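You operate a simulated robot arm through the tools that you are given. There is no shell and no other tool.

You run a simulated robot arm. Do the job below in one go: nothing can be reset, and whatever is moved stays where it is left.

JOB
Put things in order on the top of the test bench. At the end: the grey edge roller stands where the white dust cap stood; the white dust cap stands where the black granule tag stood; the black granule tag stands on top of the black roll of deck seal; the green magnet rod is on the orange dish; whatever was shut is shut again. Leave all else as you found it, and nothing knocked over.

Only the result counts: the job must be done as asked and must still hold three seconds after the hand-in. Knocking over, shifting, dropping, spilling or breaking anything else fails it. Lids that push on must go on centred and level and be pressed home; caps that screw on are set level and turned clockwise until they are tight.

ROBOT AND FRAMES
A 6-joint arm with a two-finger parallel gripper, fixed in place. Base frame: the origin is at the foot of the arm, x ahead of it, y to its left, z up; the work surface is at about z = 0. Lengths are in m, angles in rad, forces in N, time in s.
With the tool pointing down near the work surface it reaches from about 0.12 to 0.5 m from the base axis. Its first joint turns from -1.257 to 1.257 rad. Payload 0.65 kg.
The tool frame sits at the grasp point between the pads (the TCP): z along the fingers, y along the line on which they close. The tips reach 0.025 m beyond it. The gripper opens to 0.076 m. The fingers are 0.018 m wide and 0.01 m thick; the gripper's body (0.036 by 0.078 m) begins 0.045 m behind the TCP.
Orientation is that of the tool frame in the base frame, as a unit quaternion [x, y, z, w]. With the fingers straight down and closing along the base's y, the tool's x points along the base's -x, its y along +y and its z along -z.

CONTROLS
- The arm moves only by the tool arm_command. Its argument "steps" is a list of rows, each a list of 3 entries, a list of its own where there are three numbers: the shift along the tool's x, y, z in mm, then the turn, a rotation vector about the tool's x, y, z in rad, then the gripper command, from -1 (fully open) to 1 (shut), values between in proportion. In form: [[[dx, dy, dz], [wx, wy, wz], claw], ...]. A call has 1 to 20 rows; each row is the pose to reach, as a shift and turn from the pose commanded when the call began, along the tool's axes at that moment. Rows are played at 5 a second. More than 0.05 m and 0.15 rad between two rows, or a gripper value outside its range, and nothing of the call is played. Where a pose cannot be reached the arm comes as near as it can. A force on the tool above 40 N (or 10 N above the force at the start of the call, whichever is more), or a blocked arm, ends the call early, and 0.2 s more pass. Each finger travels about 0.108 m/s and halts on what it meets, pressing with about 40 N; the grip force reading is that of the motor and also rises with nothing between the fingers. The clock runs only during rows and for 0.2 s after the last one: add rows that repeat a pose to give the fingers time. It gives the time, the measured TCP pose, the force on the tool (base axes), the opening and the grip force at its end, in the units of the frame above (readings bear some noise), with the torque about the TCP (base axes, N m) and any sound that the robot's microphone picked up.
- Cameras (640 x 400 px; columns grow to the right, rows downward): "scene" is fixed at [0.0555, 0.2684, 0.4153]; the picture's right is [-0.79, -0.61, 0.00], its down [-0.28, 0.36, -0.89] and it looks along [0.55, -0.70, -0.45] (base axes); focal length 215 px, centre (320, 200). "wrist" rides on the gripper at [0.058, 0.011, -0.081] in the tool frame; the picture's right is [-0.18, 0.98, 0.00], its down [-0.75, -0.14, -0.64] and it looks along [-0.63, -0.12, 0.77] (tool axes); focal length 243 px, centre (320, 200).
- get_image(camera): a new picture of that camera. The clock stands still meanwhile.
- pixel_to_xyz(camera, pixels): for up to 12 pixels [column, row] of the newest picture of that camera ("zoom" is the newest enlarged one), the place [x, y, z] in the base frame of the surface seen there, good to about 0.002 m. The clock stands still meanwhile.
- zoom(camera, box): a new picture of the part [left, top, right, bottom] of that camera's present view, enlarged. The clock stands still meanwhile.
- finish_job(): hands the job in; it is judged then, once.

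Leave the gripper open and the arm clear of the work at the hand-in unless told otherwise.

The tools are called after "Emit:" as a command line: name --argument value ..., lists and objects as JSON in quotes. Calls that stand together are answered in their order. arm_command: Moves the arm, as the interface text tells. Its arguments: {"type":"object","properties":{"steps":{"type":"array","items":{"type":"array"}}},"required":["steps"]} The other tools are called the same way: get_image (camera) takes a picture; pixel_to_xyz (camera, pixels) gives the place of the surface under pixels of a picture; zoom (camera, box) takes an enlarged picture of a part of a camera's view; finish_job () hands the job in.

At the start:

```text
time_s: 0.0
ee_pos: [0.2685, -0.1431, 0.3113]
orientation: [0.002, 1.0, -0.001, 0.0]
force: [0.1, 0.3, 0.1]
torque: [0.01, 0.05, 0.0]
width: 0.0762
grasp_force: 0.0
```

scene: 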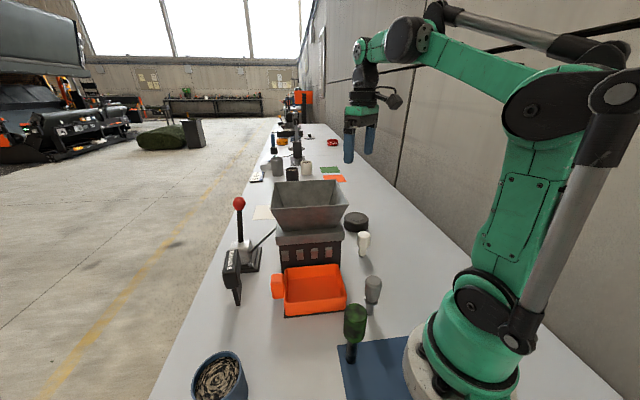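
wrist: 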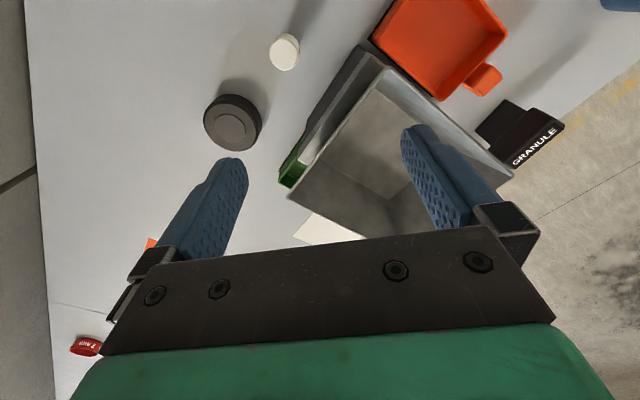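

I see a bench with a grey hopper, an orange tray, a white cap, a grey roller, a green bottle-like object, a black roll and a black "GRANULE" tag. I'll zoom in on the scene to identify each of them.

Emit:
zoom --camera "scene" --box '[220, 180, 400, 300]'

Emit:
zoom --camera "scene" --box '[180, 240, 420, 400]'

Emit:
zoom --camera "scene" --box '[240, 110, 360, 190]'

Emit:
zoom --camera "wrist" --box '[200, 0, 640, 260]'

```text
3.33 times, centred on (310, 240) of scene
```

zoom: 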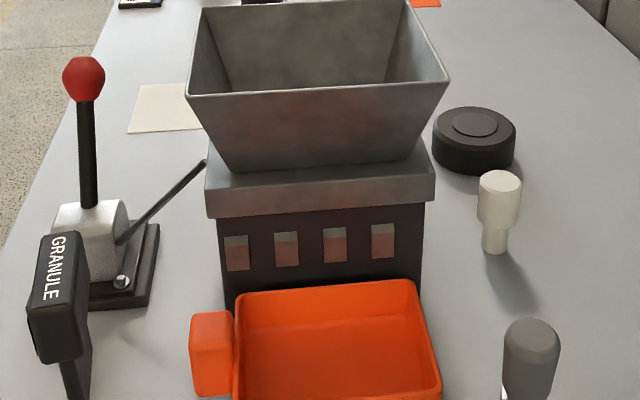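

```text
2.50 times, centred on (300, 320) of scene
```

zoom: 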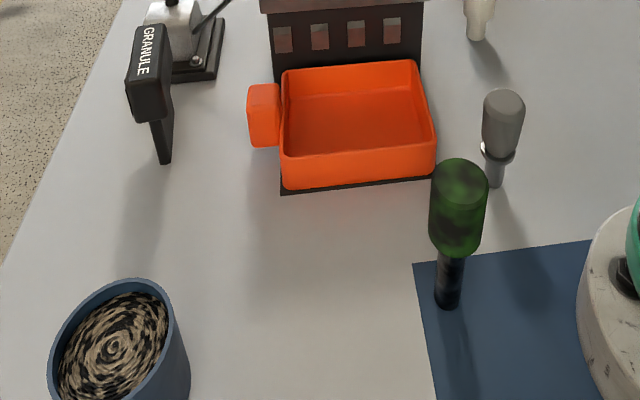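

```text
5.00 times, centred on (300, 150) of scene
```

zoom: 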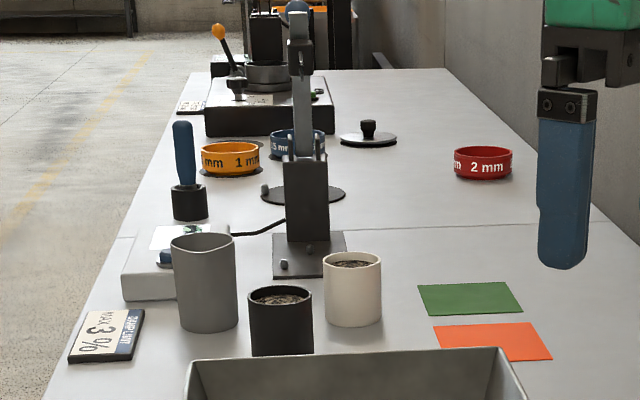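

```text
1.45 times, centred on (420, 130) of wrist
```

zoom: 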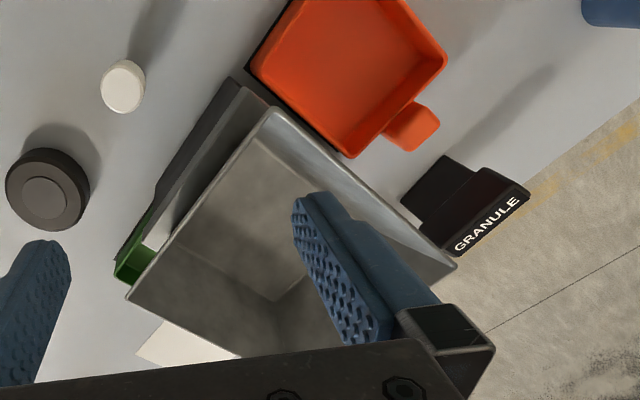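

Now I'll measure the main objects from the scene image: the black roll (356,222), white cap (363,243), grey roller (373,290), green rod (355,325), tag (232,275), orange tray and others.

Emit:
pixel_to_xyz --camera "scene" --pixels '[[356, 216], [363, 234], [360, 252], [373, 280], [369, 299], [355, 308], [351, 358], [231, 262], [238, 300], [315, 290], [278, 280], [323, 268]]'

Emit:
pixel_to_xyz --camera "wrist" --pixels '[[232, 125], [232, 100], [285, 50], [440, 40], [485, 80], [500, 125], [535, 145], [340, 130], [290, 175], [325, 228], [390, 70], [510, 170]]'

```text
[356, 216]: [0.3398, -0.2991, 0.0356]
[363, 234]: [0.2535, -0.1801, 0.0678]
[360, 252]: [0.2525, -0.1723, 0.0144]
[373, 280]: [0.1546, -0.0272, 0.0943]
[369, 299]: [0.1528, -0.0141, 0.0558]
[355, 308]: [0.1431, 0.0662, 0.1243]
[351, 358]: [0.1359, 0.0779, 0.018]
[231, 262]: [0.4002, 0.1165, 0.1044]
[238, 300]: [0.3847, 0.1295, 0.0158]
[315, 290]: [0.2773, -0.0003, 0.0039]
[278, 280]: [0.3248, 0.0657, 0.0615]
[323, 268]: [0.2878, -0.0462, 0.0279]
```

```text
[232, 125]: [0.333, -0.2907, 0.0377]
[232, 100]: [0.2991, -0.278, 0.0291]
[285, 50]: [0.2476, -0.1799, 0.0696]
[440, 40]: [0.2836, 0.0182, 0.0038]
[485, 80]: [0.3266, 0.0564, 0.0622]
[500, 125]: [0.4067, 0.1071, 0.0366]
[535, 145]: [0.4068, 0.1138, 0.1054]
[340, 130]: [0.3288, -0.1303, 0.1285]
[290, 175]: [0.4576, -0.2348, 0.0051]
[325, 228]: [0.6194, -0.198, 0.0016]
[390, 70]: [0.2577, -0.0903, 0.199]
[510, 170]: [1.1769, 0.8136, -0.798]
```

The objects are placed roughly as: tag (0.40,0.12), cap (0.25,-0.176), roller (0.153,-0.02), rod (0.14,0.075), roll (0.335,-0.29). Next I'll measure the hopper, lever, tray edges and the distant cards as obstacles.

Emit:
pixel_to_xyz --camera "scene" --pixels '[[272, 208], [345, 206], [338, 183], [276, 185], [239, 203], [260, 265], [272, 230], [286, 316], [346, 300], [344, 268], [285, 268], [225, 380]]'

Emit:
pixel_to_xyz --camera "scene" --pixels '[[334, 178], [330, 169], [292, 174], [306, 169], [277, 166], [262, 213], [232, 250], [240, 256], [228, 270], [280, 240], [344, 236], [236, 303]]'

Emit:
zoom --camera "scene" --box '[210, 190, 290, 310]'

```text
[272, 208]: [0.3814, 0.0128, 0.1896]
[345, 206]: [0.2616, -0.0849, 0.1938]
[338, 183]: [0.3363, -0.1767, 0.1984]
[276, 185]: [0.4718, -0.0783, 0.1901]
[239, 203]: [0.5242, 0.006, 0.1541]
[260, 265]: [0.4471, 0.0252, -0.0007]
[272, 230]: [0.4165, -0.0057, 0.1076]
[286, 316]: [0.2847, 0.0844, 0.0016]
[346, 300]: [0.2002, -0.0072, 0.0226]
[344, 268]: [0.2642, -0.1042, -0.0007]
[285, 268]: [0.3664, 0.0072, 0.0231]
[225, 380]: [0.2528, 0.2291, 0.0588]
```

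```text
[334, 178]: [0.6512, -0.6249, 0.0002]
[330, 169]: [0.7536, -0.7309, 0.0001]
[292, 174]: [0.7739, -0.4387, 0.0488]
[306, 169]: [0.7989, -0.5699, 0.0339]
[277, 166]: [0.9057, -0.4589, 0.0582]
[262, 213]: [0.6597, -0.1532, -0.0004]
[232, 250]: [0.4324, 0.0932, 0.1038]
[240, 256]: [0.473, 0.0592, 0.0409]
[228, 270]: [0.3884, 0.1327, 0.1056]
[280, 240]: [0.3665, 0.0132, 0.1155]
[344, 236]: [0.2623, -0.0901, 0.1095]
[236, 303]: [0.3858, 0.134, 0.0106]
```

```text
3.33 times, centred on (250, 250) of scene
```

zoom: 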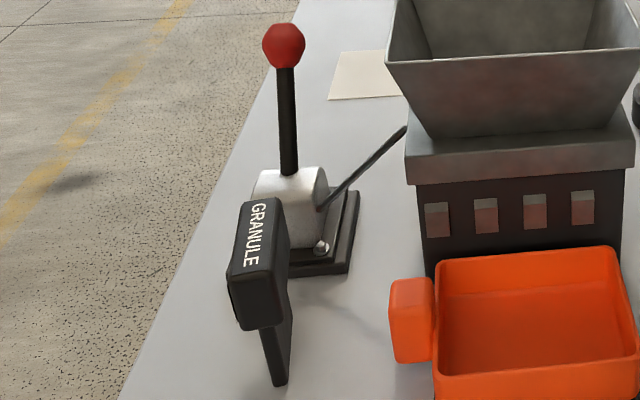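

The hopper rim reaches z≈0.2, so I travel above it. I'll swing the arm at constant height (z≈0.31) to the tag's side (y≈0.13), then go down to z≈0.21 for a closer view with the wrist camera.

Emit:
arm_command --steps '[[[0, 40, 0], [0, 0, 0], -1], [[0, 80, 0], [0, 0, 0], -1], [[0, 120, 0], [0, 0, 0], -1], [[0, 160, 0], [0, 0, 0], -1], [[0, 200, 0], [0, 0, 0], -1], [[0, 240, 0], [0, 0, 0], -1], [[0, 276, 0], [0, 0, 0], -1], [[-15, 276, 30], [0, 0, 0], -1], [[-15, 276, 65], [0, 0, 0], -1], [[-15, 276, 100], [0, 0, 0], -1], [[-15, 276, 100], [0, 0, 0], -1]]'

Emit:
get_image --camera "wrist"

Emit:
get_image --camera "scene"

```text
time_s: 2.4
ee_pos: [0.2838, 0.1326, 0.2105]
orientation: [0.001, 1.0, -0.001, 0.001]
force: [-0.2, -0.5, -0.1]
torque: [-0.03, -0.03, 0.05]
width: 0.0761
grasp_force: 0.1
```

```text
taken
```

wrist: 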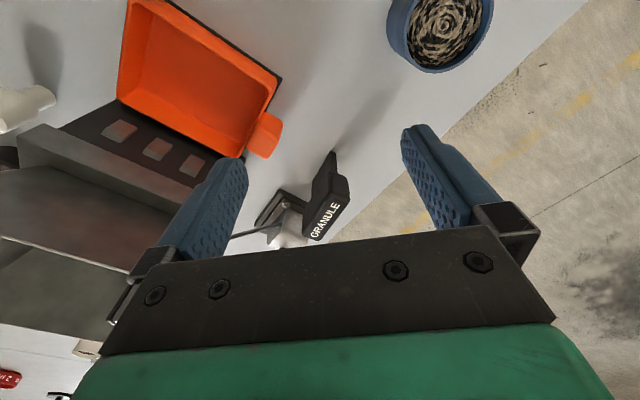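

```text
taken
```

scene: 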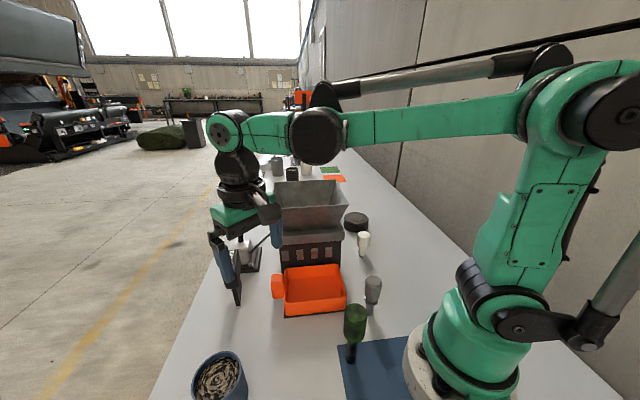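

The tag is visible at about (330,195) in the wrist view. I'll zoom in on it.

Emit:
zoom --camera "wrist" --box '[220, 120, 420, 245]'

```text
3.20 times, centred on (320, 182) of wrist
```

zoom: 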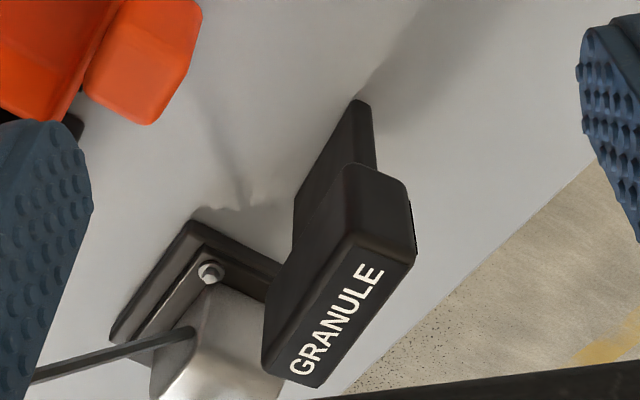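

The tag is a block with a thinner plate as its foot. I'll measure points on its top face, the foot and the lever base.

Emit:
pixel_to_xyz --camera "zoom" --pixels '[[350, 238], [408, 258], [318, 380], [268, 362], [345, 172], [400, 185], [278, 330], [355, 106], [368, 112], [300, 195], [297, 240], [340, 310]]'

Emit:
pixel_to_xyz --camera "wrist" --pixels '[[150, 18], [275, 85], [240, 150], [122, 95], [262, 140], [280, 120], [250, 130], [425, 40], [480, 20], [20, 110], [45, 95], [200, 90]]'

```text
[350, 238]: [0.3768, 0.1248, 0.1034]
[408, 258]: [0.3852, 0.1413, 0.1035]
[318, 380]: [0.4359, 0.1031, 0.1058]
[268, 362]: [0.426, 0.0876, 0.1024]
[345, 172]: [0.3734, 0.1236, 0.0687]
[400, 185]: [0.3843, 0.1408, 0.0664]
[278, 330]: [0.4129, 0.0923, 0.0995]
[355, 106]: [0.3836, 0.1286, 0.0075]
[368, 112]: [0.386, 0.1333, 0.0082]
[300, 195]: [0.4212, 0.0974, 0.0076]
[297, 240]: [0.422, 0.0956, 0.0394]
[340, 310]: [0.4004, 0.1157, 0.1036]
```

```text
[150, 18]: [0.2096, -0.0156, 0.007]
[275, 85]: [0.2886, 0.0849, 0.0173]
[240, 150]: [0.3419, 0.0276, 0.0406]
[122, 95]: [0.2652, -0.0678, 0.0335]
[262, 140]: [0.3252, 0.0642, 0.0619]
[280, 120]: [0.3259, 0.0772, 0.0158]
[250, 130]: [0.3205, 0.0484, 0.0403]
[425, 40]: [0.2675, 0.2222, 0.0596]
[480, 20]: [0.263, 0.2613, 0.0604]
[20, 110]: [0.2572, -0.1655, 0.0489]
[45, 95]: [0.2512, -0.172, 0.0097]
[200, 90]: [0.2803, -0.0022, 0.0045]
```

The tag's block centre is at about (0.406,0.114), its long axis is at about -37°, and it is ~0.02 thick with z from 0.066 to 0.104. I'll turn the gripper 0.646 rad about the vertical, so that it closes across the thickness, and move above the tag at z≈0.21.

Emit:
arm_command --steps '[[[-24, -4, 0], [0, 0, 0.13], -1], [[-49, -7, 0], [0, 0, 0.26], -1], [[-73, -11, 0], [0, 0, 0.39], -1], [[-98, -15, 0], [0, 0, 0.52], -1], [[-122, -18, 0], [0, 0, 0.646], -1], [[-122, -18, 20], [0, 0, 0.646], -1], [[-122, -18, 40], [0, 0, 0.646], -1], [[-122, -18, 40], [0, 0, 0.646], -1]]'

Emit:
get_image --camera "wrist"

Emit:
get_image --camera "scene"

```text
time_s: 4.2
ee_pos: [0.4074, 0.1125, 0.1695]
orientation: [0.318, 0.948, -0.001, 0.0]
force: [0.0, -0.5, 0.4]
torque: [0.0, 0.0, 0.02]
width: 0.076
grasp_force: 0.2
```

```text
taken
```

wrist: 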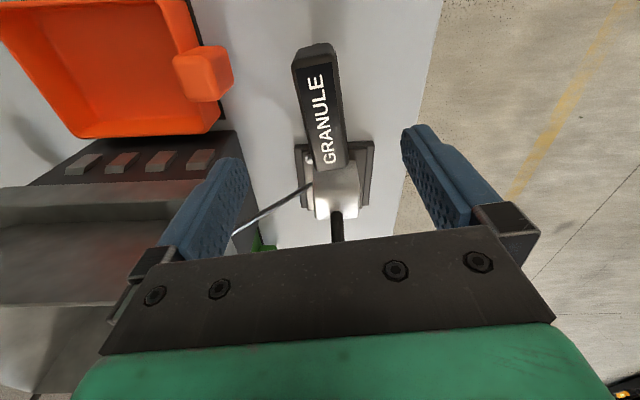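

```text
taken
```

scene: 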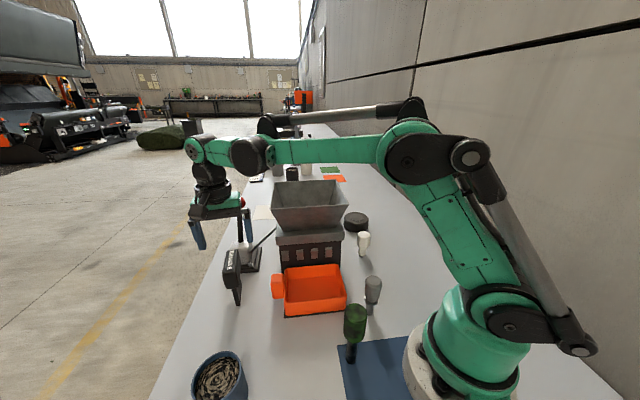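

The text now runs parallel to the fingers in the wrist view. I'll zoom and measure the tag again more precisely from here.

Emit:
zoom --camera "wrist" --box '[220, 20, 440, 250]'

Emit:
pixel_to_xyz --camera "wrist" --pixels '[[299, 70], [333, 67], [325, 165], [347, 160], [316, 100], [320, 130], [336, 235], [334, 215], [303, 148], [371, 145], [305, 205], [365, 205]]'

```text
1.74 times, centred on (330, 135) of wrist
```

zoom: 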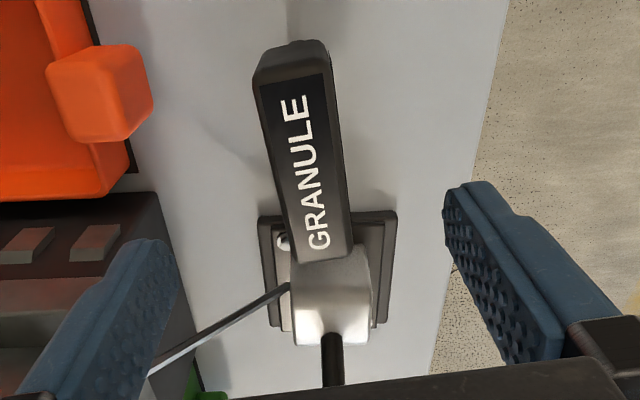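

```text
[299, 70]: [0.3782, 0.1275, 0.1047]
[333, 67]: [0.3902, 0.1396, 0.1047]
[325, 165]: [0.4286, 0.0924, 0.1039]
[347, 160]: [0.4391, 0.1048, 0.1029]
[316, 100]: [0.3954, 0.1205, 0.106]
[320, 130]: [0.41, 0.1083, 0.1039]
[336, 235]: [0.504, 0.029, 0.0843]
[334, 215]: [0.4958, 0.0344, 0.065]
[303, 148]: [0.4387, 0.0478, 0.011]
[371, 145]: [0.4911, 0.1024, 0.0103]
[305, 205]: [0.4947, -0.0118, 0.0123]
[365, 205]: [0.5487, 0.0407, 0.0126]
```

The tag centre is about (0.4075,0.115). I'll shift 2 mm along the closing axis, go down to TCP z≈0.083 and close gently.

Emit:
arm_command --steps '[[[1, 2, 20], [0, 0, 0], -1], [[1, 2, 45], [0, 0, 0], -1], [[1, 2, 65], [0, 0, 0], -1], [[1, 2, 80], [0, 0, 0], -1], [[1, 2, 86], [0, 0, 0], -1], [[1, 2, 86], [0, 0, 0], -1]]'

Emit:
get_image --camera "wrist"

Emit:
zoom --camera "scene" --box '[180, 180, 340, 320]'

```text
time_s: 5.6
ee_pos: [0.4072, 0.1157, 0.0834]
orientation: [0.318, 0.948, -0.001, 0.001]
force: [-0.4, 0.0, -0.7]
torque: [0.0, -0.03, 0.0]
width: 0.076
grasp_force: 0.0
```

```text
taken
```

wrist: 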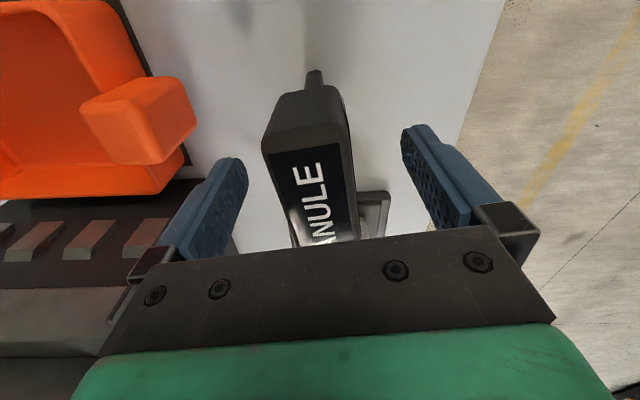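

```text
2.86 times, centred on (260, 250) of scene
```

zoom: 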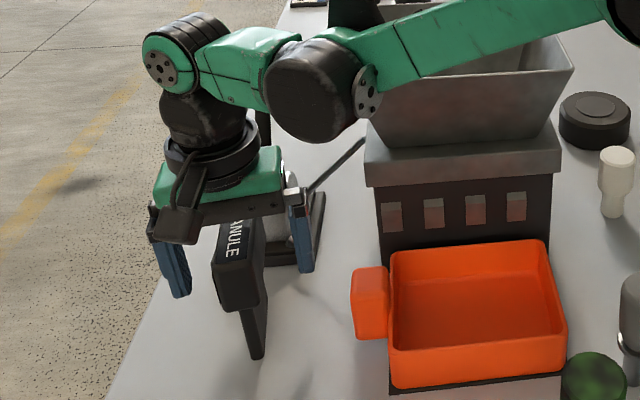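

The fingers straddle the tag. I'll check the centring by measuring the block's edges between the fingers.

Emit:
pixel_to_xyz --camera "wrist" --pixels '[[275, 157], [345, 148], [296, 230], [354, 225], [290, 110], [313, 78], [240, 190], [410, 165], [338, 95], [270, 130]]'

```text
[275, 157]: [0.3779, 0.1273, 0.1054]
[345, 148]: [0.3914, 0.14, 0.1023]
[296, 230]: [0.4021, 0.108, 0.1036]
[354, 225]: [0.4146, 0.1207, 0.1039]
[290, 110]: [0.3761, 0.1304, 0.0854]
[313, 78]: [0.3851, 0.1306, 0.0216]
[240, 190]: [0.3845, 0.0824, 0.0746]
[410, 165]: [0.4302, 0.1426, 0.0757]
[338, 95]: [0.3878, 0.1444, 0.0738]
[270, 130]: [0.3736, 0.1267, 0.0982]
```

It is centred within a millimetre. I close gradually, then hold.

Emit:
arm_command --steps '[[[0, 0, 0], [0, 0, 0], -0.2], [[0, 0, 0], [0, 0, 0], 0.15], [[0, 0, 0], [0, 0, 0], 0.25], [[0, 0, 0], [0, 0, 0], 0.35], [[0, 0, 0], [0, 0, 0], 0.42], [[0, 0, 0], [0, 0, 0], 0.5], [[0, 0, 0], [0, 0, 0], 0.7], [[0, 0, 0], [0, 0, 0], 1], [[0, 0, 0], [0, 0, 0], 1]]'

Emit:
get_image --camera "wrist"

```text
time_s: 7.6
ee_pos: [0.4058, 0.1153, 0.0838]
orientation: [0.317, 0.948, -0.001, 0.0]
force: [-0.1, 0.7, 1.3]
torque: [0.02, -0.03, 0.0]
width: 0.0254
grasp_force: 40.0
```

```text
taken
```

wrist: 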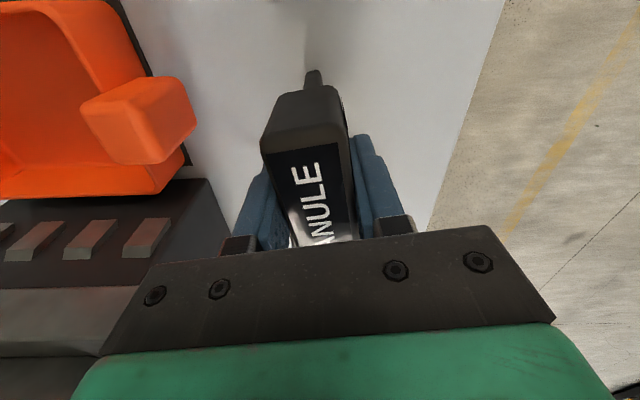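

The tag is held (width 0.0254 m, 40 N). Its foot is about 0.084 below the TCP, so I lift to z≈0.32, above the hopper, and then travel to over the roll at (0.335,-0.29).

Emit:
arm_command --steps '[[[0, 0, -10], [0, 0, 0], 1], [[0, 0, -40], [0, 0, 0], 1], [[0, 0, -80], [0, 0, 0], 1], [[0, 0, -120], [0, 0, 0], 1], [[0, 0, -160], [0, 0, 0], 1], [[0, 0, -200], [0, 0, 0], 1], [[0, 0, -240], [0, 0, 0], 1], [[0, 0, -240], [0, 0, 0], 1], [[0, 0, -240], [0, 0, 0], 1]]'

Emit:
get_image --camera "scene"

Emit:
get_image --camera "wrist"

```text
time_s: 9.6
ee_pos: [0.388, 0.1113, 0.2981]
orientation: [0.318, 0.948, -0.001, 0.0]
force: [0.3, 0.1, -0.7]
torque: [0.03, 0.01, -0.03]
width: 0.0254
grasp_force: 40.1
out of reach, approached as far as the arm can: row 6, 7, 8, 9
```

```text
taken
```

scene: 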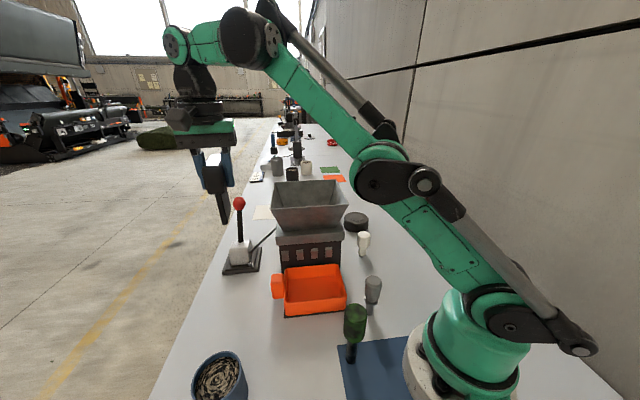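

```text
taken
```

wrist: 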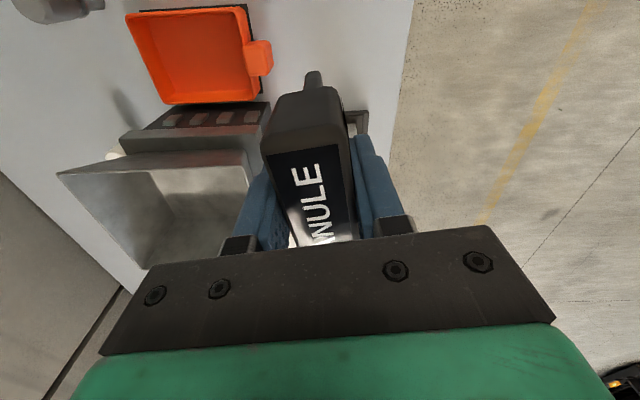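

The high pose was out of reach at this radius, and the arm stopped at (0.388,0.111,0.298). I'll pull inward to about (0.27,0.08,0.32) before crossing over the hopper.

Emit:
arm_command --steps '[[[19, -24, 0], [0, 0, 0], 1], [[38, -48, -5], [0, 0, 0], 1], [[57, -72, -13], [0, 0, 0], 1], [[76, -96, -20], [0, 0, 0], 1], [[76, -96, -20], [0, 0, 0], 1]]'

```text
time_s: 10.8
ee_pos: [0.2695, 0.0807, 0.3186]
orientation: [0.318, 0.948, -0.001, 0.001]
force: [-0.1, -0.4, 0.0]
torque: [-0.01, -0.02, 0.01]
width: 0.0254
grasp_force: 39.6
```

Good. I now cross sideways at z≈0.319 (tag foot at ≈0.235, clear of the hopper rim at 0.20) to about (0.27,-0.235).

Emit:
arm_command --steps '[[[-24, -31, 0], [0, 0, 0], 1], [[-48, -63, 0], [0, 0, 0], 1], [[-71, -95, 0], [0, 0, 0], 1], [[-95, -126, 0], [0, 0, 0], 1], [[-119, -158, 0], [0, 0, 0], 1], [[-142, -189, 0], [0, 0, 0], 1], [[-166, -221, 0], [0, 0, 0], 1], [[-190, -252, 0], [0, 0, 0], 1], [[-190, -252, 0], [0, 0, 0], 1]]'

Emit:
get_image --camera "wrist"

Emit:
get_image --camera "scene"

```text
time_s: 12.8
ee_pos: [0.2693, -0.2378, 0.3226]
orientation: [0.318, 0.948, 0.0, 0.0]
force: [0.0, 0.5, -1.3]
torque: [0.03, -0.02, 0.0]
width: 0.0256
grasp_force: 40.1
```

```text
taken
```

wrist: 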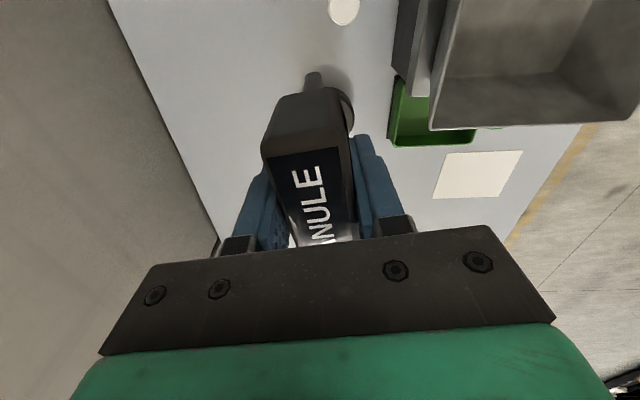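

```text
taken
```

scene: 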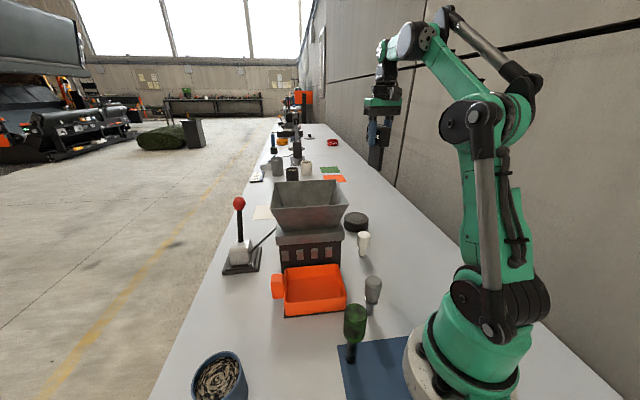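

A green tray sits on the hopper's far side, so the orange tray must be the "orange dish". Next I'll zoom on the roll in the scene view to get its exact centre and top height.

Emit:
zoom --camera "scene" --box '[336, 200, 376, 262]'

```text
6.45 times, centred on (356, 231) of scene
```

zoom: 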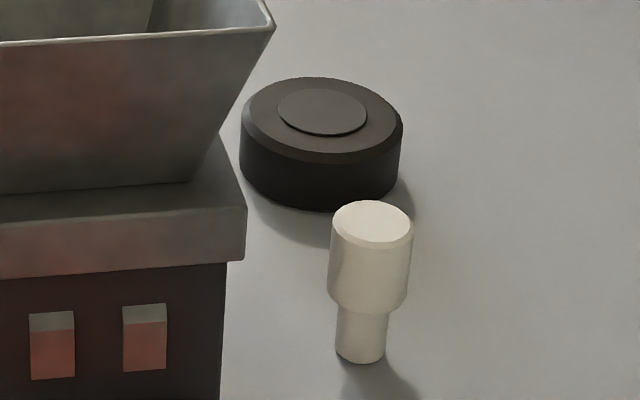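

Emit:
pixel_to_xyz --camera "zoom" --pixels '[[323, 110], [282, 106], [363, 116], [322, 90], [322, 131], [247, 115], [396, 130], [320, 82], [320, 155], [372, 222], [334, 235], [408, 240]]'

Emit:
pixel_to_xyz --camera "zoom" --pixels '[[342, 350], [382, 350], [362, 360], [362, 330], [370, 205], [370, 240], [330, 220], [410, 225], [242, 150], [400, 165], [280, 195], [360, 205]]'

```text
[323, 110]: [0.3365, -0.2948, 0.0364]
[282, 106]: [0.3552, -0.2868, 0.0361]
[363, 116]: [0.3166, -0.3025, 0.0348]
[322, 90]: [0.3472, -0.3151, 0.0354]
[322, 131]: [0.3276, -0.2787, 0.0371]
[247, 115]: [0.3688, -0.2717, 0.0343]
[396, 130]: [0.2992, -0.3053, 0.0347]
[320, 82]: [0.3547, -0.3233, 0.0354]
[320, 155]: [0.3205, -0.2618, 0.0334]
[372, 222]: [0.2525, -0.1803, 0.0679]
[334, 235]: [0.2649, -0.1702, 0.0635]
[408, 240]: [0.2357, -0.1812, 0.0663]
```

```text
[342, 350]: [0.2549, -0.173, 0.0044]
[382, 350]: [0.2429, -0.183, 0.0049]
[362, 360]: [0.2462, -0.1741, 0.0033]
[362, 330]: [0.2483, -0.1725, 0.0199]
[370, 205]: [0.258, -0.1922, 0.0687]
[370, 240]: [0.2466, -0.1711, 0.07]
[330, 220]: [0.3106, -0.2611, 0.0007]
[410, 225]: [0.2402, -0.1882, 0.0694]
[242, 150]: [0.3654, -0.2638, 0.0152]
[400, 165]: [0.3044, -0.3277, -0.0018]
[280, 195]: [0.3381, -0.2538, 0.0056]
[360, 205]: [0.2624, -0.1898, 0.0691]
```

The roll's top centre is about (0.336,-0.294) at z≈0.036. I move the tag to above it at TCP z≈0.18 and check.

Emit:
arm_command --steps '[[[-22, -1, 25], [0, 0, 0], 1], [[-44, -2, 50], [0, 0, 0], 1], [[-65, -3, 80], [0, 0, 0], 1], [[-87, -5, 110], [0, 0, 0], 1], [[-87, -5, 142], [0, 0, 0], 1], [[-87, -5, 142], [0, 0, 0], 1], [[-87, -5, 142], [0, 0, 0], 1]]'

Emit:
get_image --camera "wrist"

Emit:
zoom --camera "scene" --box '[310, 140, 420, 270]'

```text
time_s: 14.4
ee_pos: [0.3362, -0.2924, 0.1778]
orientation: [0.318, 0.948, -0.001, 0.0]
force: [0.5, -0.1, 0.3]
torque: [0.02, 0.01, 0.0]
width: 0.0253
grasp_force: 40.3
```

```text
taken
```

wrist: 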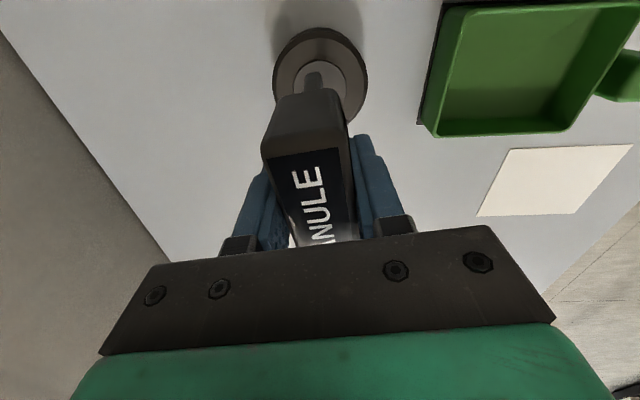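

```text
3.08 times, centred on (365, 205) of scene
```

zoom: 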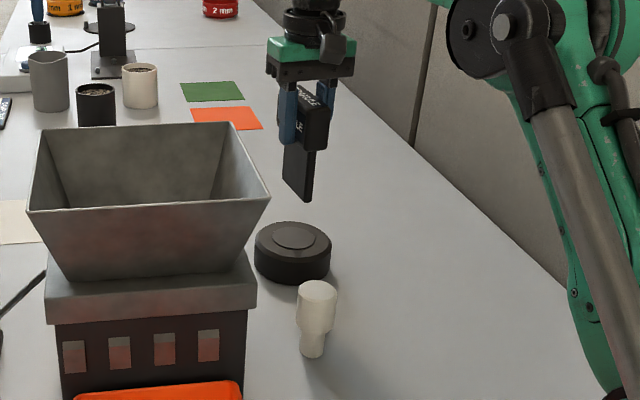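

The tag hangs above the roll. I go down to TCP z≈0.127 (foot ≈7 mm above the roll) and check the alignment.

Emit:
arm_command --steps '[[[0, 0, 20], [0, 0, 0], 1], [[0, 0, 40], [0, 0, 0], 1], [[0, 0, 50], [0, 0, 0], 1], [[0, 0, 50], [0, 0, 0], 1]]'

Emit:
zoom --camera "wrist" --box '[240, 30, 400, 130]'

Emit:
zoom --camera "scene" --box '[330, 180, 390, 240]'

```text
time_s: 15.4
ee_pos: [0.3355, -0.2918, 0.1287]
orientation: [0.318, 0.948, 0.0, 0.0]
force: [-0.1, -0.3, -0.7]
torque: [0.0, 0.0, 0.02]
width: 0.0255
grasp_force: 40.6
```

```text
4.00 times, centred on (320, 80) of wrist
```

zoom: 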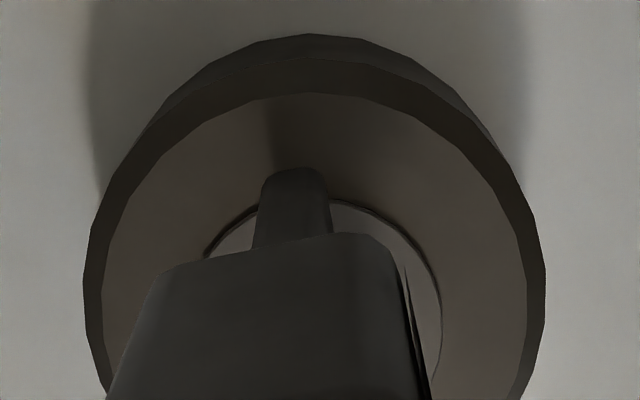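

```text
6.67 times, centred on (360, 210) of scene
```

zoom: 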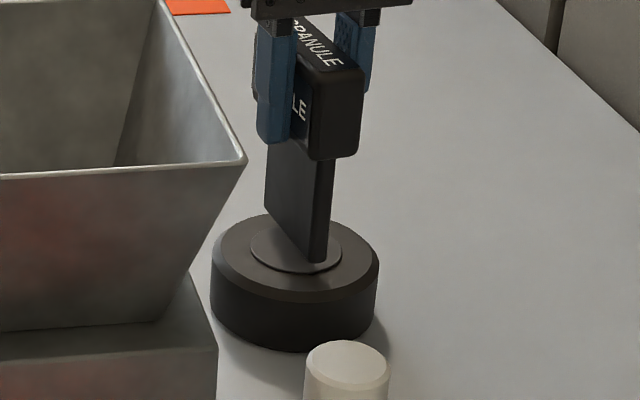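

I'll measure the foot and hub positions in this view.

Emit:
pixel_to_xyz --camera "zoom" --pixels '[[312, 258], [325, 258], [268, 218], [268, 190], [252, 248], [339, 248], [290, 272], [333, 270], [222, 262], [375, 262], [295, 295], [325, 170]]'

Emit:
zoom --camera "wrist" --box '[240, 30, 400, 130]'

Emit:
pixel_to_xyz --camera "zoom" --pixels '[[294, 180], [290, 200], [265, 205], [328, 200], [310, 75], [310, 110], [105, 290], [525, 290], [240, 215], [400, 240], [300, 130], [150, 150]]'

```text
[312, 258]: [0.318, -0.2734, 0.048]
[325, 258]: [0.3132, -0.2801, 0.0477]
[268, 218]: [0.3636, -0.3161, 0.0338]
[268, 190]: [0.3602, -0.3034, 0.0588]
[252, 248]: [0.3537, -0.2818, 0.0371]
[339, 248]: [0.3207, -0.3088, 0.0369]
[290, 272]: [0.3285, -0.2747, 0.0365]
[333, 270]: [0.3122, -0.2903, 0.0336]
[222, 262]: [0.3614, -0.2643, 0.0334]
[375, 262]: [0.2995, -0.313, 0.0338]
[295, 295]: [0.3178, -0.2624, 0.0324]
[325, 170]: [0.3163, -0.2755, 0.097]
```

```text
4.00 times, centred on (320, 80) of wrist
```

zoom: 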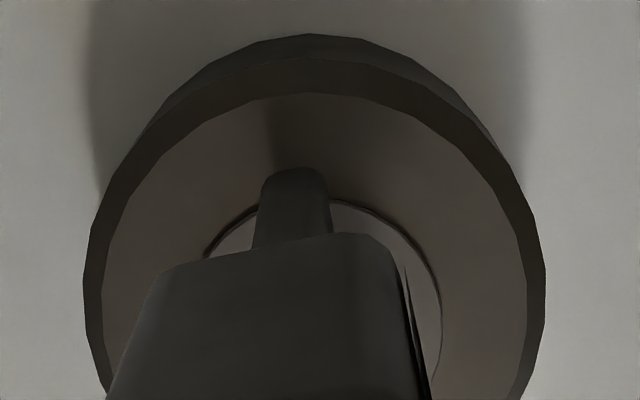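

```text
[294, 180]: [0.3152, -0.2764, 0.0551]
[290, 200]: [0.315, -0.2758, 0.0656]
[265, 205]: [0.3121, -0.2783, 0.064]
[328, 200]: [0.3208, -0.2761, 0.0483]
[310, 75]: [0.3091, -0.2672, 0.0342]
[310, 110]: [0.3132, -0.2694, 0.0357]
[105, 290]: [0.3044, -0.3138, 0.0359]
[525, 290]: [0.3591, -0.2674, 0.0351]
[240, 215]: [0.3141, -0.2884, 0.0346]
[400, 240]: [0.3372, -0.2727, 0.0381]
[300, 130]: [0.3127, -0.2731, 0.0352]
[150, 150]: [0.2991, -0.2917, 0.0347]
```

The tag's foot centre is about 3 mm off the hub centre. I correct by (-2,-1) mm in tool axes and go down 6 mm slowly.

Emit:
arm_command --steps '[[[-2, -1, 0], [0, 0, 0], 1], [[-2, -1, 2], [0, 0, 0], 1], [[-2, -1, 4], [0, 0, 0], 1], [[-2, -1, 6], [0, 0, 0], 1], [[-2, -1, 6], [0, 0, 0], 1]]'

Emit:
zoom --camera "scene" --box '[330, 180, 390, 240]'

```text
time_s: 16.6
ee_pos: [0.3364, -0.2926, 0.1219]
orientation: [0.319, 0.948, -0.001, 0.001]
force: [0.4, -0.1, -1.1]
torque: [0.04, 0.02, 0.01]
width: 0.0254
grasp_force: 40.3
```

```text
6.67 times, centred on (360, 210) of scene
```

zoom: 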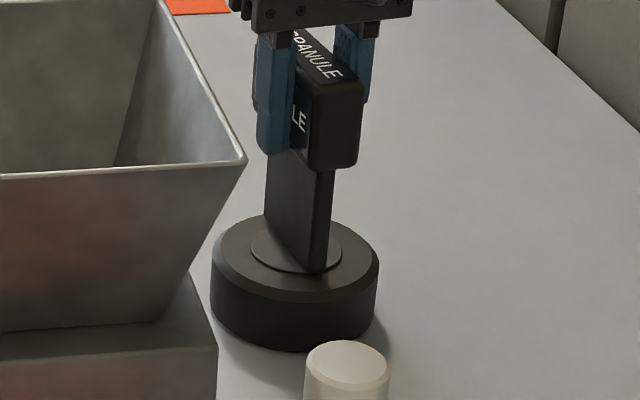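

Almost touching, with no contact force yet. I'll step down in 0.7 mm rows while watching the force.

Emit:
arm_command --steps '[[[0, 0, 0.7], [0, 0, 0], 1], [[0, 0, 1.4], [0, 0, 0], 1], [[0, 0, 1.4], [0, 0, 0], 1]]'

```text
time_s: 17.4
ee_pos: [0.3372, -0.2941, 0.1223]
orientation: [0.318, 0.948, -0.001, 0.001]
force: [0.6, 0.2, -0.7]
torque: [-0.01, -0.02, -0.01]
width: 0.0253
grasp_force: 40.2
```

Emit:
arm_command --steps '[[[0, 0, 0.7], [0, 0, 0], 1], [[0, 0, 1.2], [0, 0, 0], 1], [[0, 0, 1.2], [0, 0, 0], 1]]'

```text
time_s: 18.2
ee_pos: [0.3381, -0.2937, 0.1192]
orientation: [0.318, 0.948, -0.001, 0.0]
force: [0.3, 0.3, -0.7]
torque: [0.0, 0.02, 0.0]
width: 0.0256
grasp_force: 39.9
```

There is still no contact, so I continue in small steps.

Emit:
arm_command --steps '[[[0, 0, 0.6], [0, 0, 0], 1], [[0, 0, 1.0], [0, 0, 0], 1], [[0, 0, 1.0], [0, 0, 0], 1]]'

Emit:
zoom --camera "scene" --box '[340, 200, 380, 240]'

```text
time_s: 19.0
ee_pos: [0.336, -0.2935, 0.1196]
orientation: [0.318, 0.948, 0.0, 0.0]
force: [-3.1, 0.5, 8.4]
torque: [-0.14, 0.0, -0.1]
width: 0.0255
grasp_force: 40.6
```

```text
10.00 times, centred on (360, 220) of scene
```

zoom: 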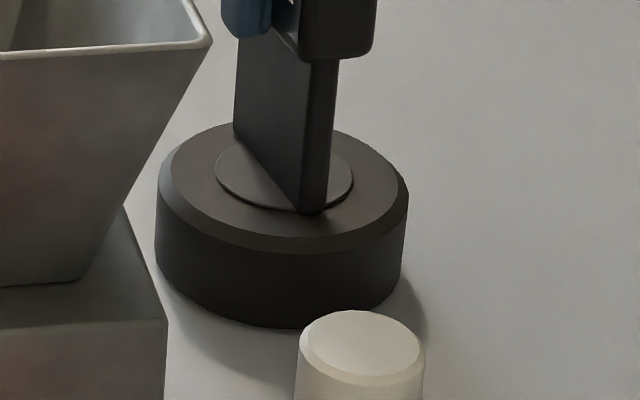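

Contact is made (8 N). I ease off 0.4 mm, then open slowly.

Emit:
arm_command --steps '[[[0, 0, -0.4], [0, 0, 0], 1], [[0, 0, -0.4], [0, 0, 0], 0.6], [[0, 0, -0.4], [0, 0, 0], 0.33], [[0, 0, -0.4], [0, 0, 0], 0.3], [[0, 0, -0.4], [0, 0, 0], 0.26], [[0, 0, -0.4], [0, 0, 0], 0.2], [[0, 0, -0.4], [0, 0, 0], 0], [[0, 0, -0.4], [0, 0, 0], -0.3], [[0, 0, -0.4], [0, 0, 0], -0.3]]'

Emit:
get_image --camera "wrist"

Emit:
zoom --camera "scene" --box '[330, 180, 390, 240]'

```text
time_s: 21.0
ee_pos: [0.3367, -0.2932, 0.1192]
orientation: [0.318, 0.948, -0.001, 0.0]
force: [1.0, 0.1, -0.1]
torque: [-0.02, 0.02, 0.0]
width: 0.0495
grasp_force: 0.1
```

```text
taken
```

wrist: 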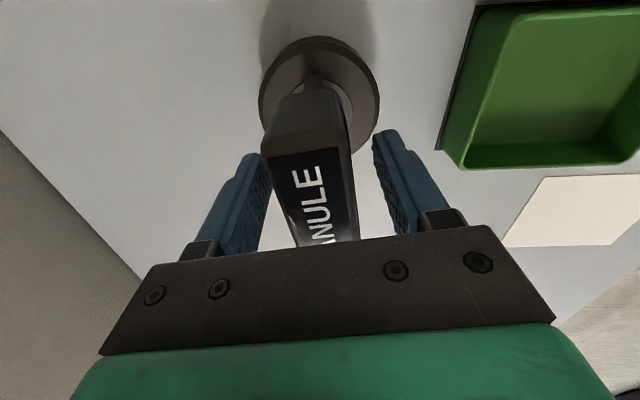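

```text
6.67 times, centred on (360, 210) of scene
```

zoom: 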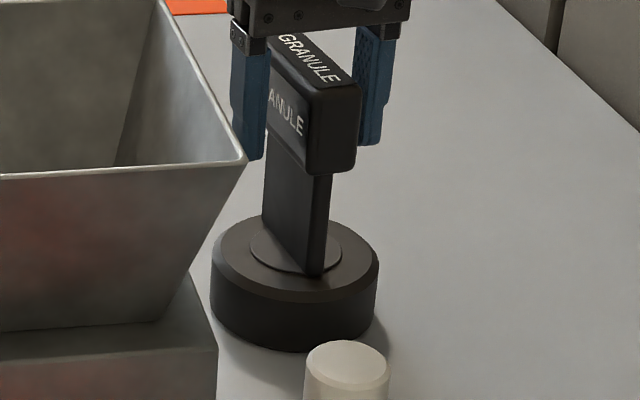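

The tag stands freely on the roll. I open fully, rise straight up, then back off inward above the white cap.

Emit:
arm_command --steps '[[[0, 0, 0], [0, 0, 0], -1], [[0, 0, -10], [0, 0, 0], -1], [[0, 0, -40], [0, 0, 0], -1], [[0, 0, -80], [0, 0, 0], -1], [[0, 0, -120], [0, 0, 0], -1], [[0, 0, -150], [0, 0, 0], -1], [[0, 0, -150], [0, 0, 0], -1]]'

Emit:
get_image --camera "scene"

```text
time_s: 22.6
ee_pos: [0.3245, -0.2853, 0.2519]
orientation: [0.318, 0.948, -0.002, 0.0]
force: [-0.4, 0.3, 0.8]
torque: [0.04, 0.0, -0.01]
width: 0.0758
grasp_force: 0.1
out of reach, approached as far as the arm can: row 5, 6, 7
```

```text
taken
```

scene: 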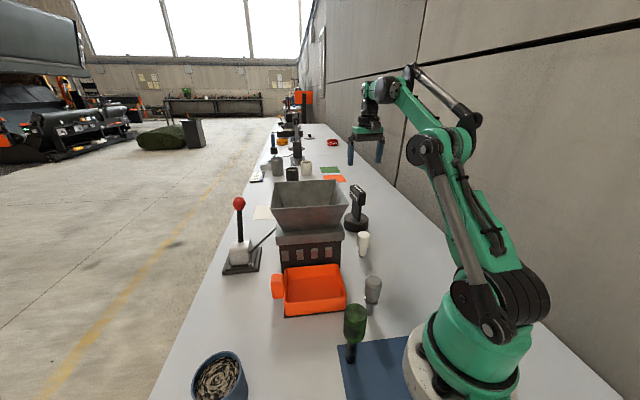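

The tag is safe on the roll. Next is the white cap at ≈(0.252,-0.180). I turn the gripper so that its fingers close roughly parallel to the hopper's side (yaw +0.6), and move above the cap.

Emit:
arm_command --steps '[[[13, 4, 0], [0, 0, -0.14], -1], [[27, 9, 0], [0, 0, -0.28], -1], [[40, 13, 0], [0, 0, -0.42], -1], [[54, 18, 0], [0, 0, -0.56], -1], [[67, 22, 0], [0, 0, -0.7], -1], [[81, 27, 0], [0, 0, -0.84], -1], [[94, 31, 0], [0, 0, -0.98], -1], [[108, 36, 0], [0, 0, -1.12], -1], [[121, 40, 0], [0, 0, -1.246], -1], [[121, 40, 30], [0, 0, -1.246], -1], [[121, 40, 70], [0, 0, -1.246], -1], [[121, 40, 70], [0, 0, -1.246], -1]]'

Emit:
get_image --camera "wrist"

Emit:
get_image --camera "scene"

```text
time_s: 25.2
ee_pos: [0.2532, -0.1795, 0.177]
orientation: [-0.295, 0.955, -0.001, 0.0]
force: [0.3, 0.4, -0.1]
torque: [0.01, -0.01, -0.02]
width: 0.0756
grasp_force: 0.1
```

```text
taken
```

wrist: 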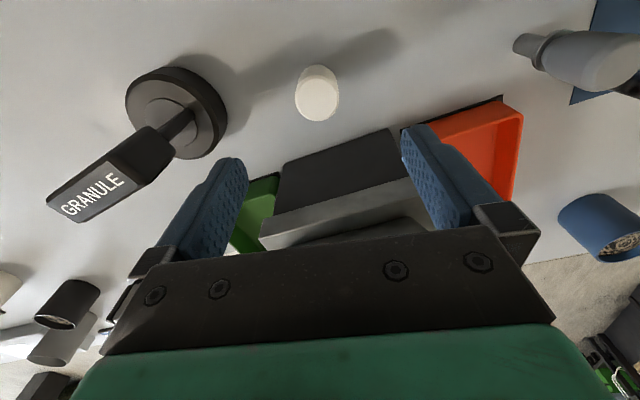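

```text
taken
```

scene: 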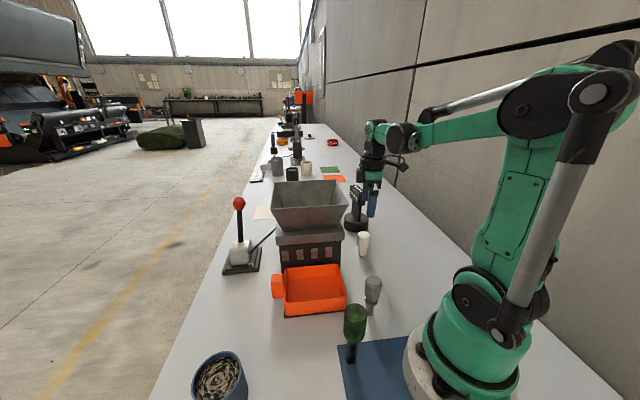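

The cap is seen at (318,93) in the wrist view. I zoom in for its centre.

Emit:
zoom --camera "wrist" --box '[260, 50, 380, 125]'

Emit:
pixel_to_xyz --camera "zoom" --pixels '[[215, 285], [390, 250], [310, 200], [320, 365], [310, 270], [290, 100], [360, 130], [225, 160], [290, 85], [250, 105], [400, 330], [240, 330]]'

```text
5.33 times, centred on (320, 88) of wrist
```

zoom: 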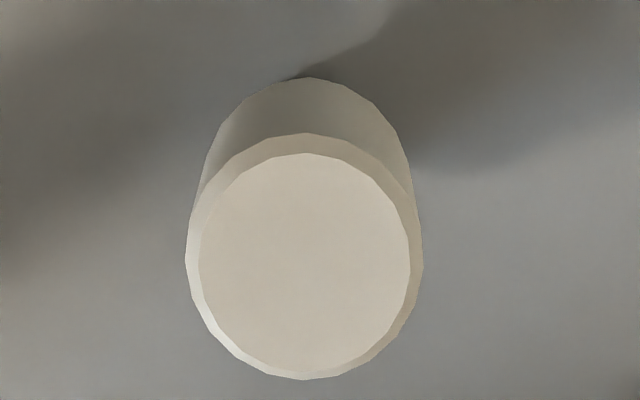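

```text
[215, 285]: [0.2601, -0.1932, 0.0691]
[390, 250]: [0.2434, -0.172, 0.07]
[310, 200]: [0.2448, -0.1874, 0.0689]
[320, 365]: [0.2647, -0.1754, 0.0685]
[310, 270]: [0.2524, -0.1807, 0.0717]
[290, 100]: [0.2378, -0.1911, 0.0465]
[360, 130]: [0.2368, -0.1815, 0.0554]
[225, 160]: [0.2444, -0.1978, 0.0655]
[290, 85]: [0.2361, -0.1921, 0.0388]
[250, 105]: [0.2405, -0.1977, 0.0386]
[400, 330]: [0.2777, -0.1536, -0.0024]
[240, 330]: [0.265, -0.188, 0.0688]
```

The cap's centre is ≈(0.252,-0.1815), ~0.032 across and 0.07 high. I shift by (+2,-2) mm and go down to TCP z≈0.054 around its head.

Emit:
arm_command --steps '[[[2, -2, 20], [0, 0, 0], -1], [[2, -2, 50], [0, 0, 0], -1], [[2, -2, 80], [0, 0, 0], -1], [[2, -2, 105], [0, 0, 0], -1], [[2, -2, 118], [0, 0, 0], -1], [[2, -2, 123], [0, 0, 0], -1], [[2, -2, 123], [0, 0, 0], -1]]'

Emit:
get_image --camera "wrist"

Emit:
zoom --camera "scene" --box '[310, 180, 420, 280]'

```text
time_s: 26.8
ee_pos: [0.2489, -0.1817, 0.0562]
orientation: [-0.295, 0.956, 0.0, 0.0]
force: [0.6, 0.7, -0.3]
torque: [-0.02, 0.0, 0.01]
width: 0.0759
grasp_force: 0.1
```

```text
taken
```

wrist: 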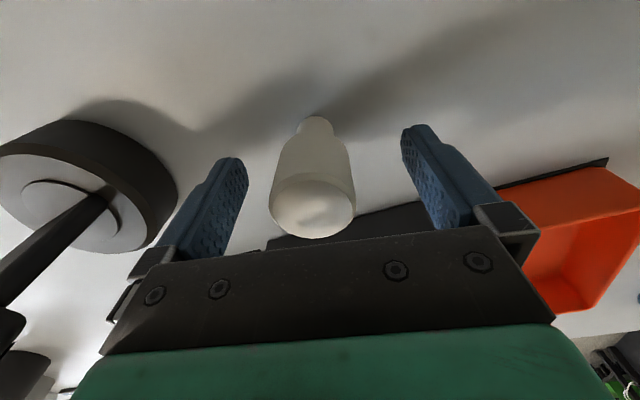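

```text
4.00 times, centred on (365, 230) of scene
```

zoom: 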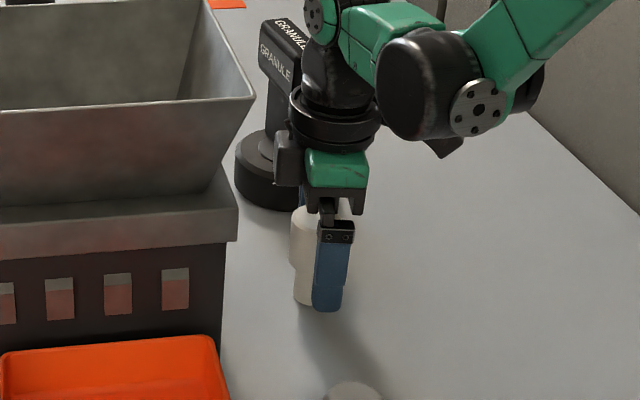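

The cap is between the fingers, and seems about 2–3 mm toward the left finger. I'll measure to confirm.

Emit:
pixel_to_xyz --camera "wrist" --pixels '[[312, 207], [275, 200], [350, 200], [312, 180], [312, 235], [240, 195], [412, 170], [275, 175], [350, 170]]'

```text
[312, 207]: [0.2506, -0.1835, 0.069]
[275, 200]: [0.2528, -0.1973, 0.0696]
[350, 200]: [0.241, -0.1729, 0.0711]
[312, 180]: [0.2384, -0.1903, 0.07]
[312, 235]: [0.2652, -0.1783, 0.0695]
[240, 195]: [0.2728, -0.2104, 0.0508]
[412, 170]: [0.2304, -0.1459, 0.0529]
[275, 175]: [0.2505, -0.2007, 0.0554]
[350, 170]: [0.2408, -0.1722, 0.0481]
```

The cap is ~2.5 mm off along the closing axis. I correct it and close slowly.

Emit:
arm_command --steps '[[[0, -2.5, 0], [0, 0, 0], -1], [[0, -2.5, 0], [0, 0, 0], -0.3], [[0, -2.5, 0], [0, 0, 0], -0.05], [[0, -2.5, 0], [0, 0, 0], 0.05], [[0, -2.5, 0], [0, 0, 0], 0.12], [[0, -2.5, 0], [0, 0, 0], 0.2], [[0, -2.5, 0], [0, 0, 0], 0.3], [[0, -2.5, 0], [0, 0, 0], 0.6], [[0, -2.5, 0], [0, 0, 0], 1], [[0, -2.5, 0], [0, 0, 0], 1]]'

Emit:
get_image --camera "wrist"

```text
time_s: 29.0
ee_pos: [0.2512, -0.1833, 0.0573]
orientation: [-0.295, 0.956, -0.002, 0.0]
force: [-0.4, -0.7, 0.5]
torque: [-0.01, -0.02, 0.01]
width: 0.032
grasp_force: 40.5
```

```text
taken
```

wrist: 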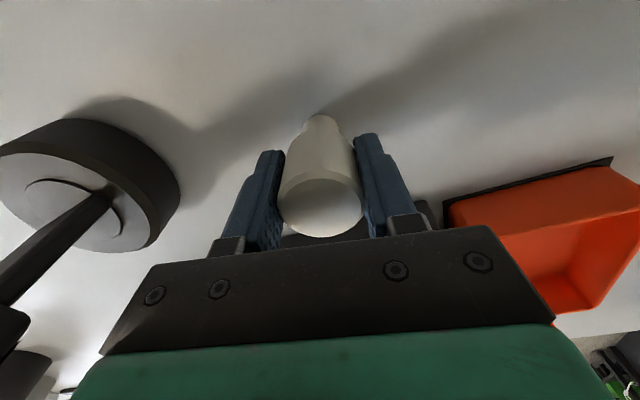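

The cap is held (width 0.032 m). I lift it straight up to z≈0.32.

Emit:
arm_command --steps '[[[0, 0, -5], [0, 0, 0], 1], [[0, 0, -25], [0, 0, 0], 1], [[0, 0, -65], [0, 0, 0], 1], [[0, 0, -105], [0, 0, 0], 1], [[0, 0, -145], [0, 0, 0], 1], [[0, 0, -185], [0, 0, 0], 1], [[0, 0, -225], [0, 0, 0], 1], [[0, 0, -262], [0, 0, 0], 1], [[0, 0, -262], [0, 0, 0], 1]]'

Emit:
get_image --camera "wrist"

Emit:
get_image --camera "scene"

```text
time_s: 31.0
ee_pos: [0.2491, -0.1865, 0.3171]
orientation: [-0.295, 0.956, -0.001, 0.0]
force: [-0.2, -0.3, -0.6]
torque: [0.03, 0.02, -0.02]
width: 0.0321
grasp_force: 40.1
```

```text
taken
```

wrist: 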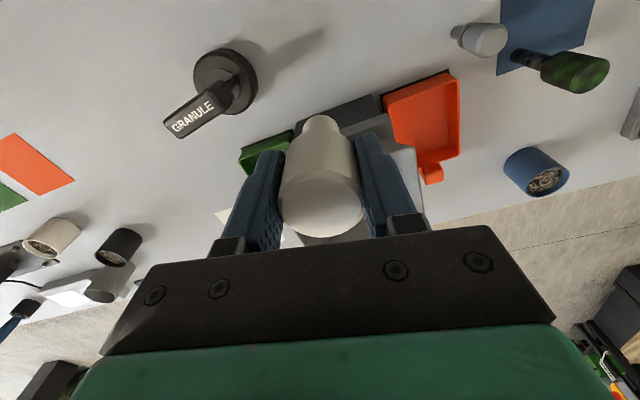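

```text
taken
```

scene: 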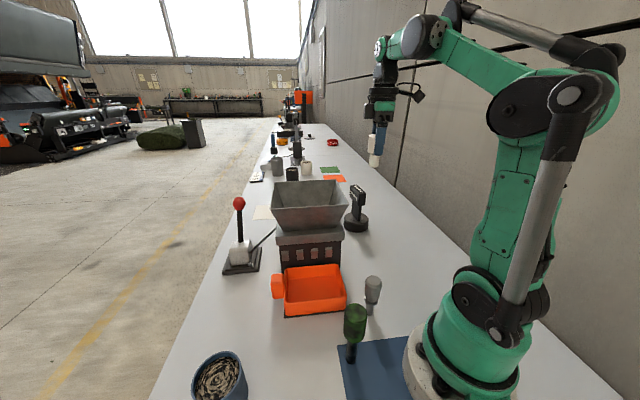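

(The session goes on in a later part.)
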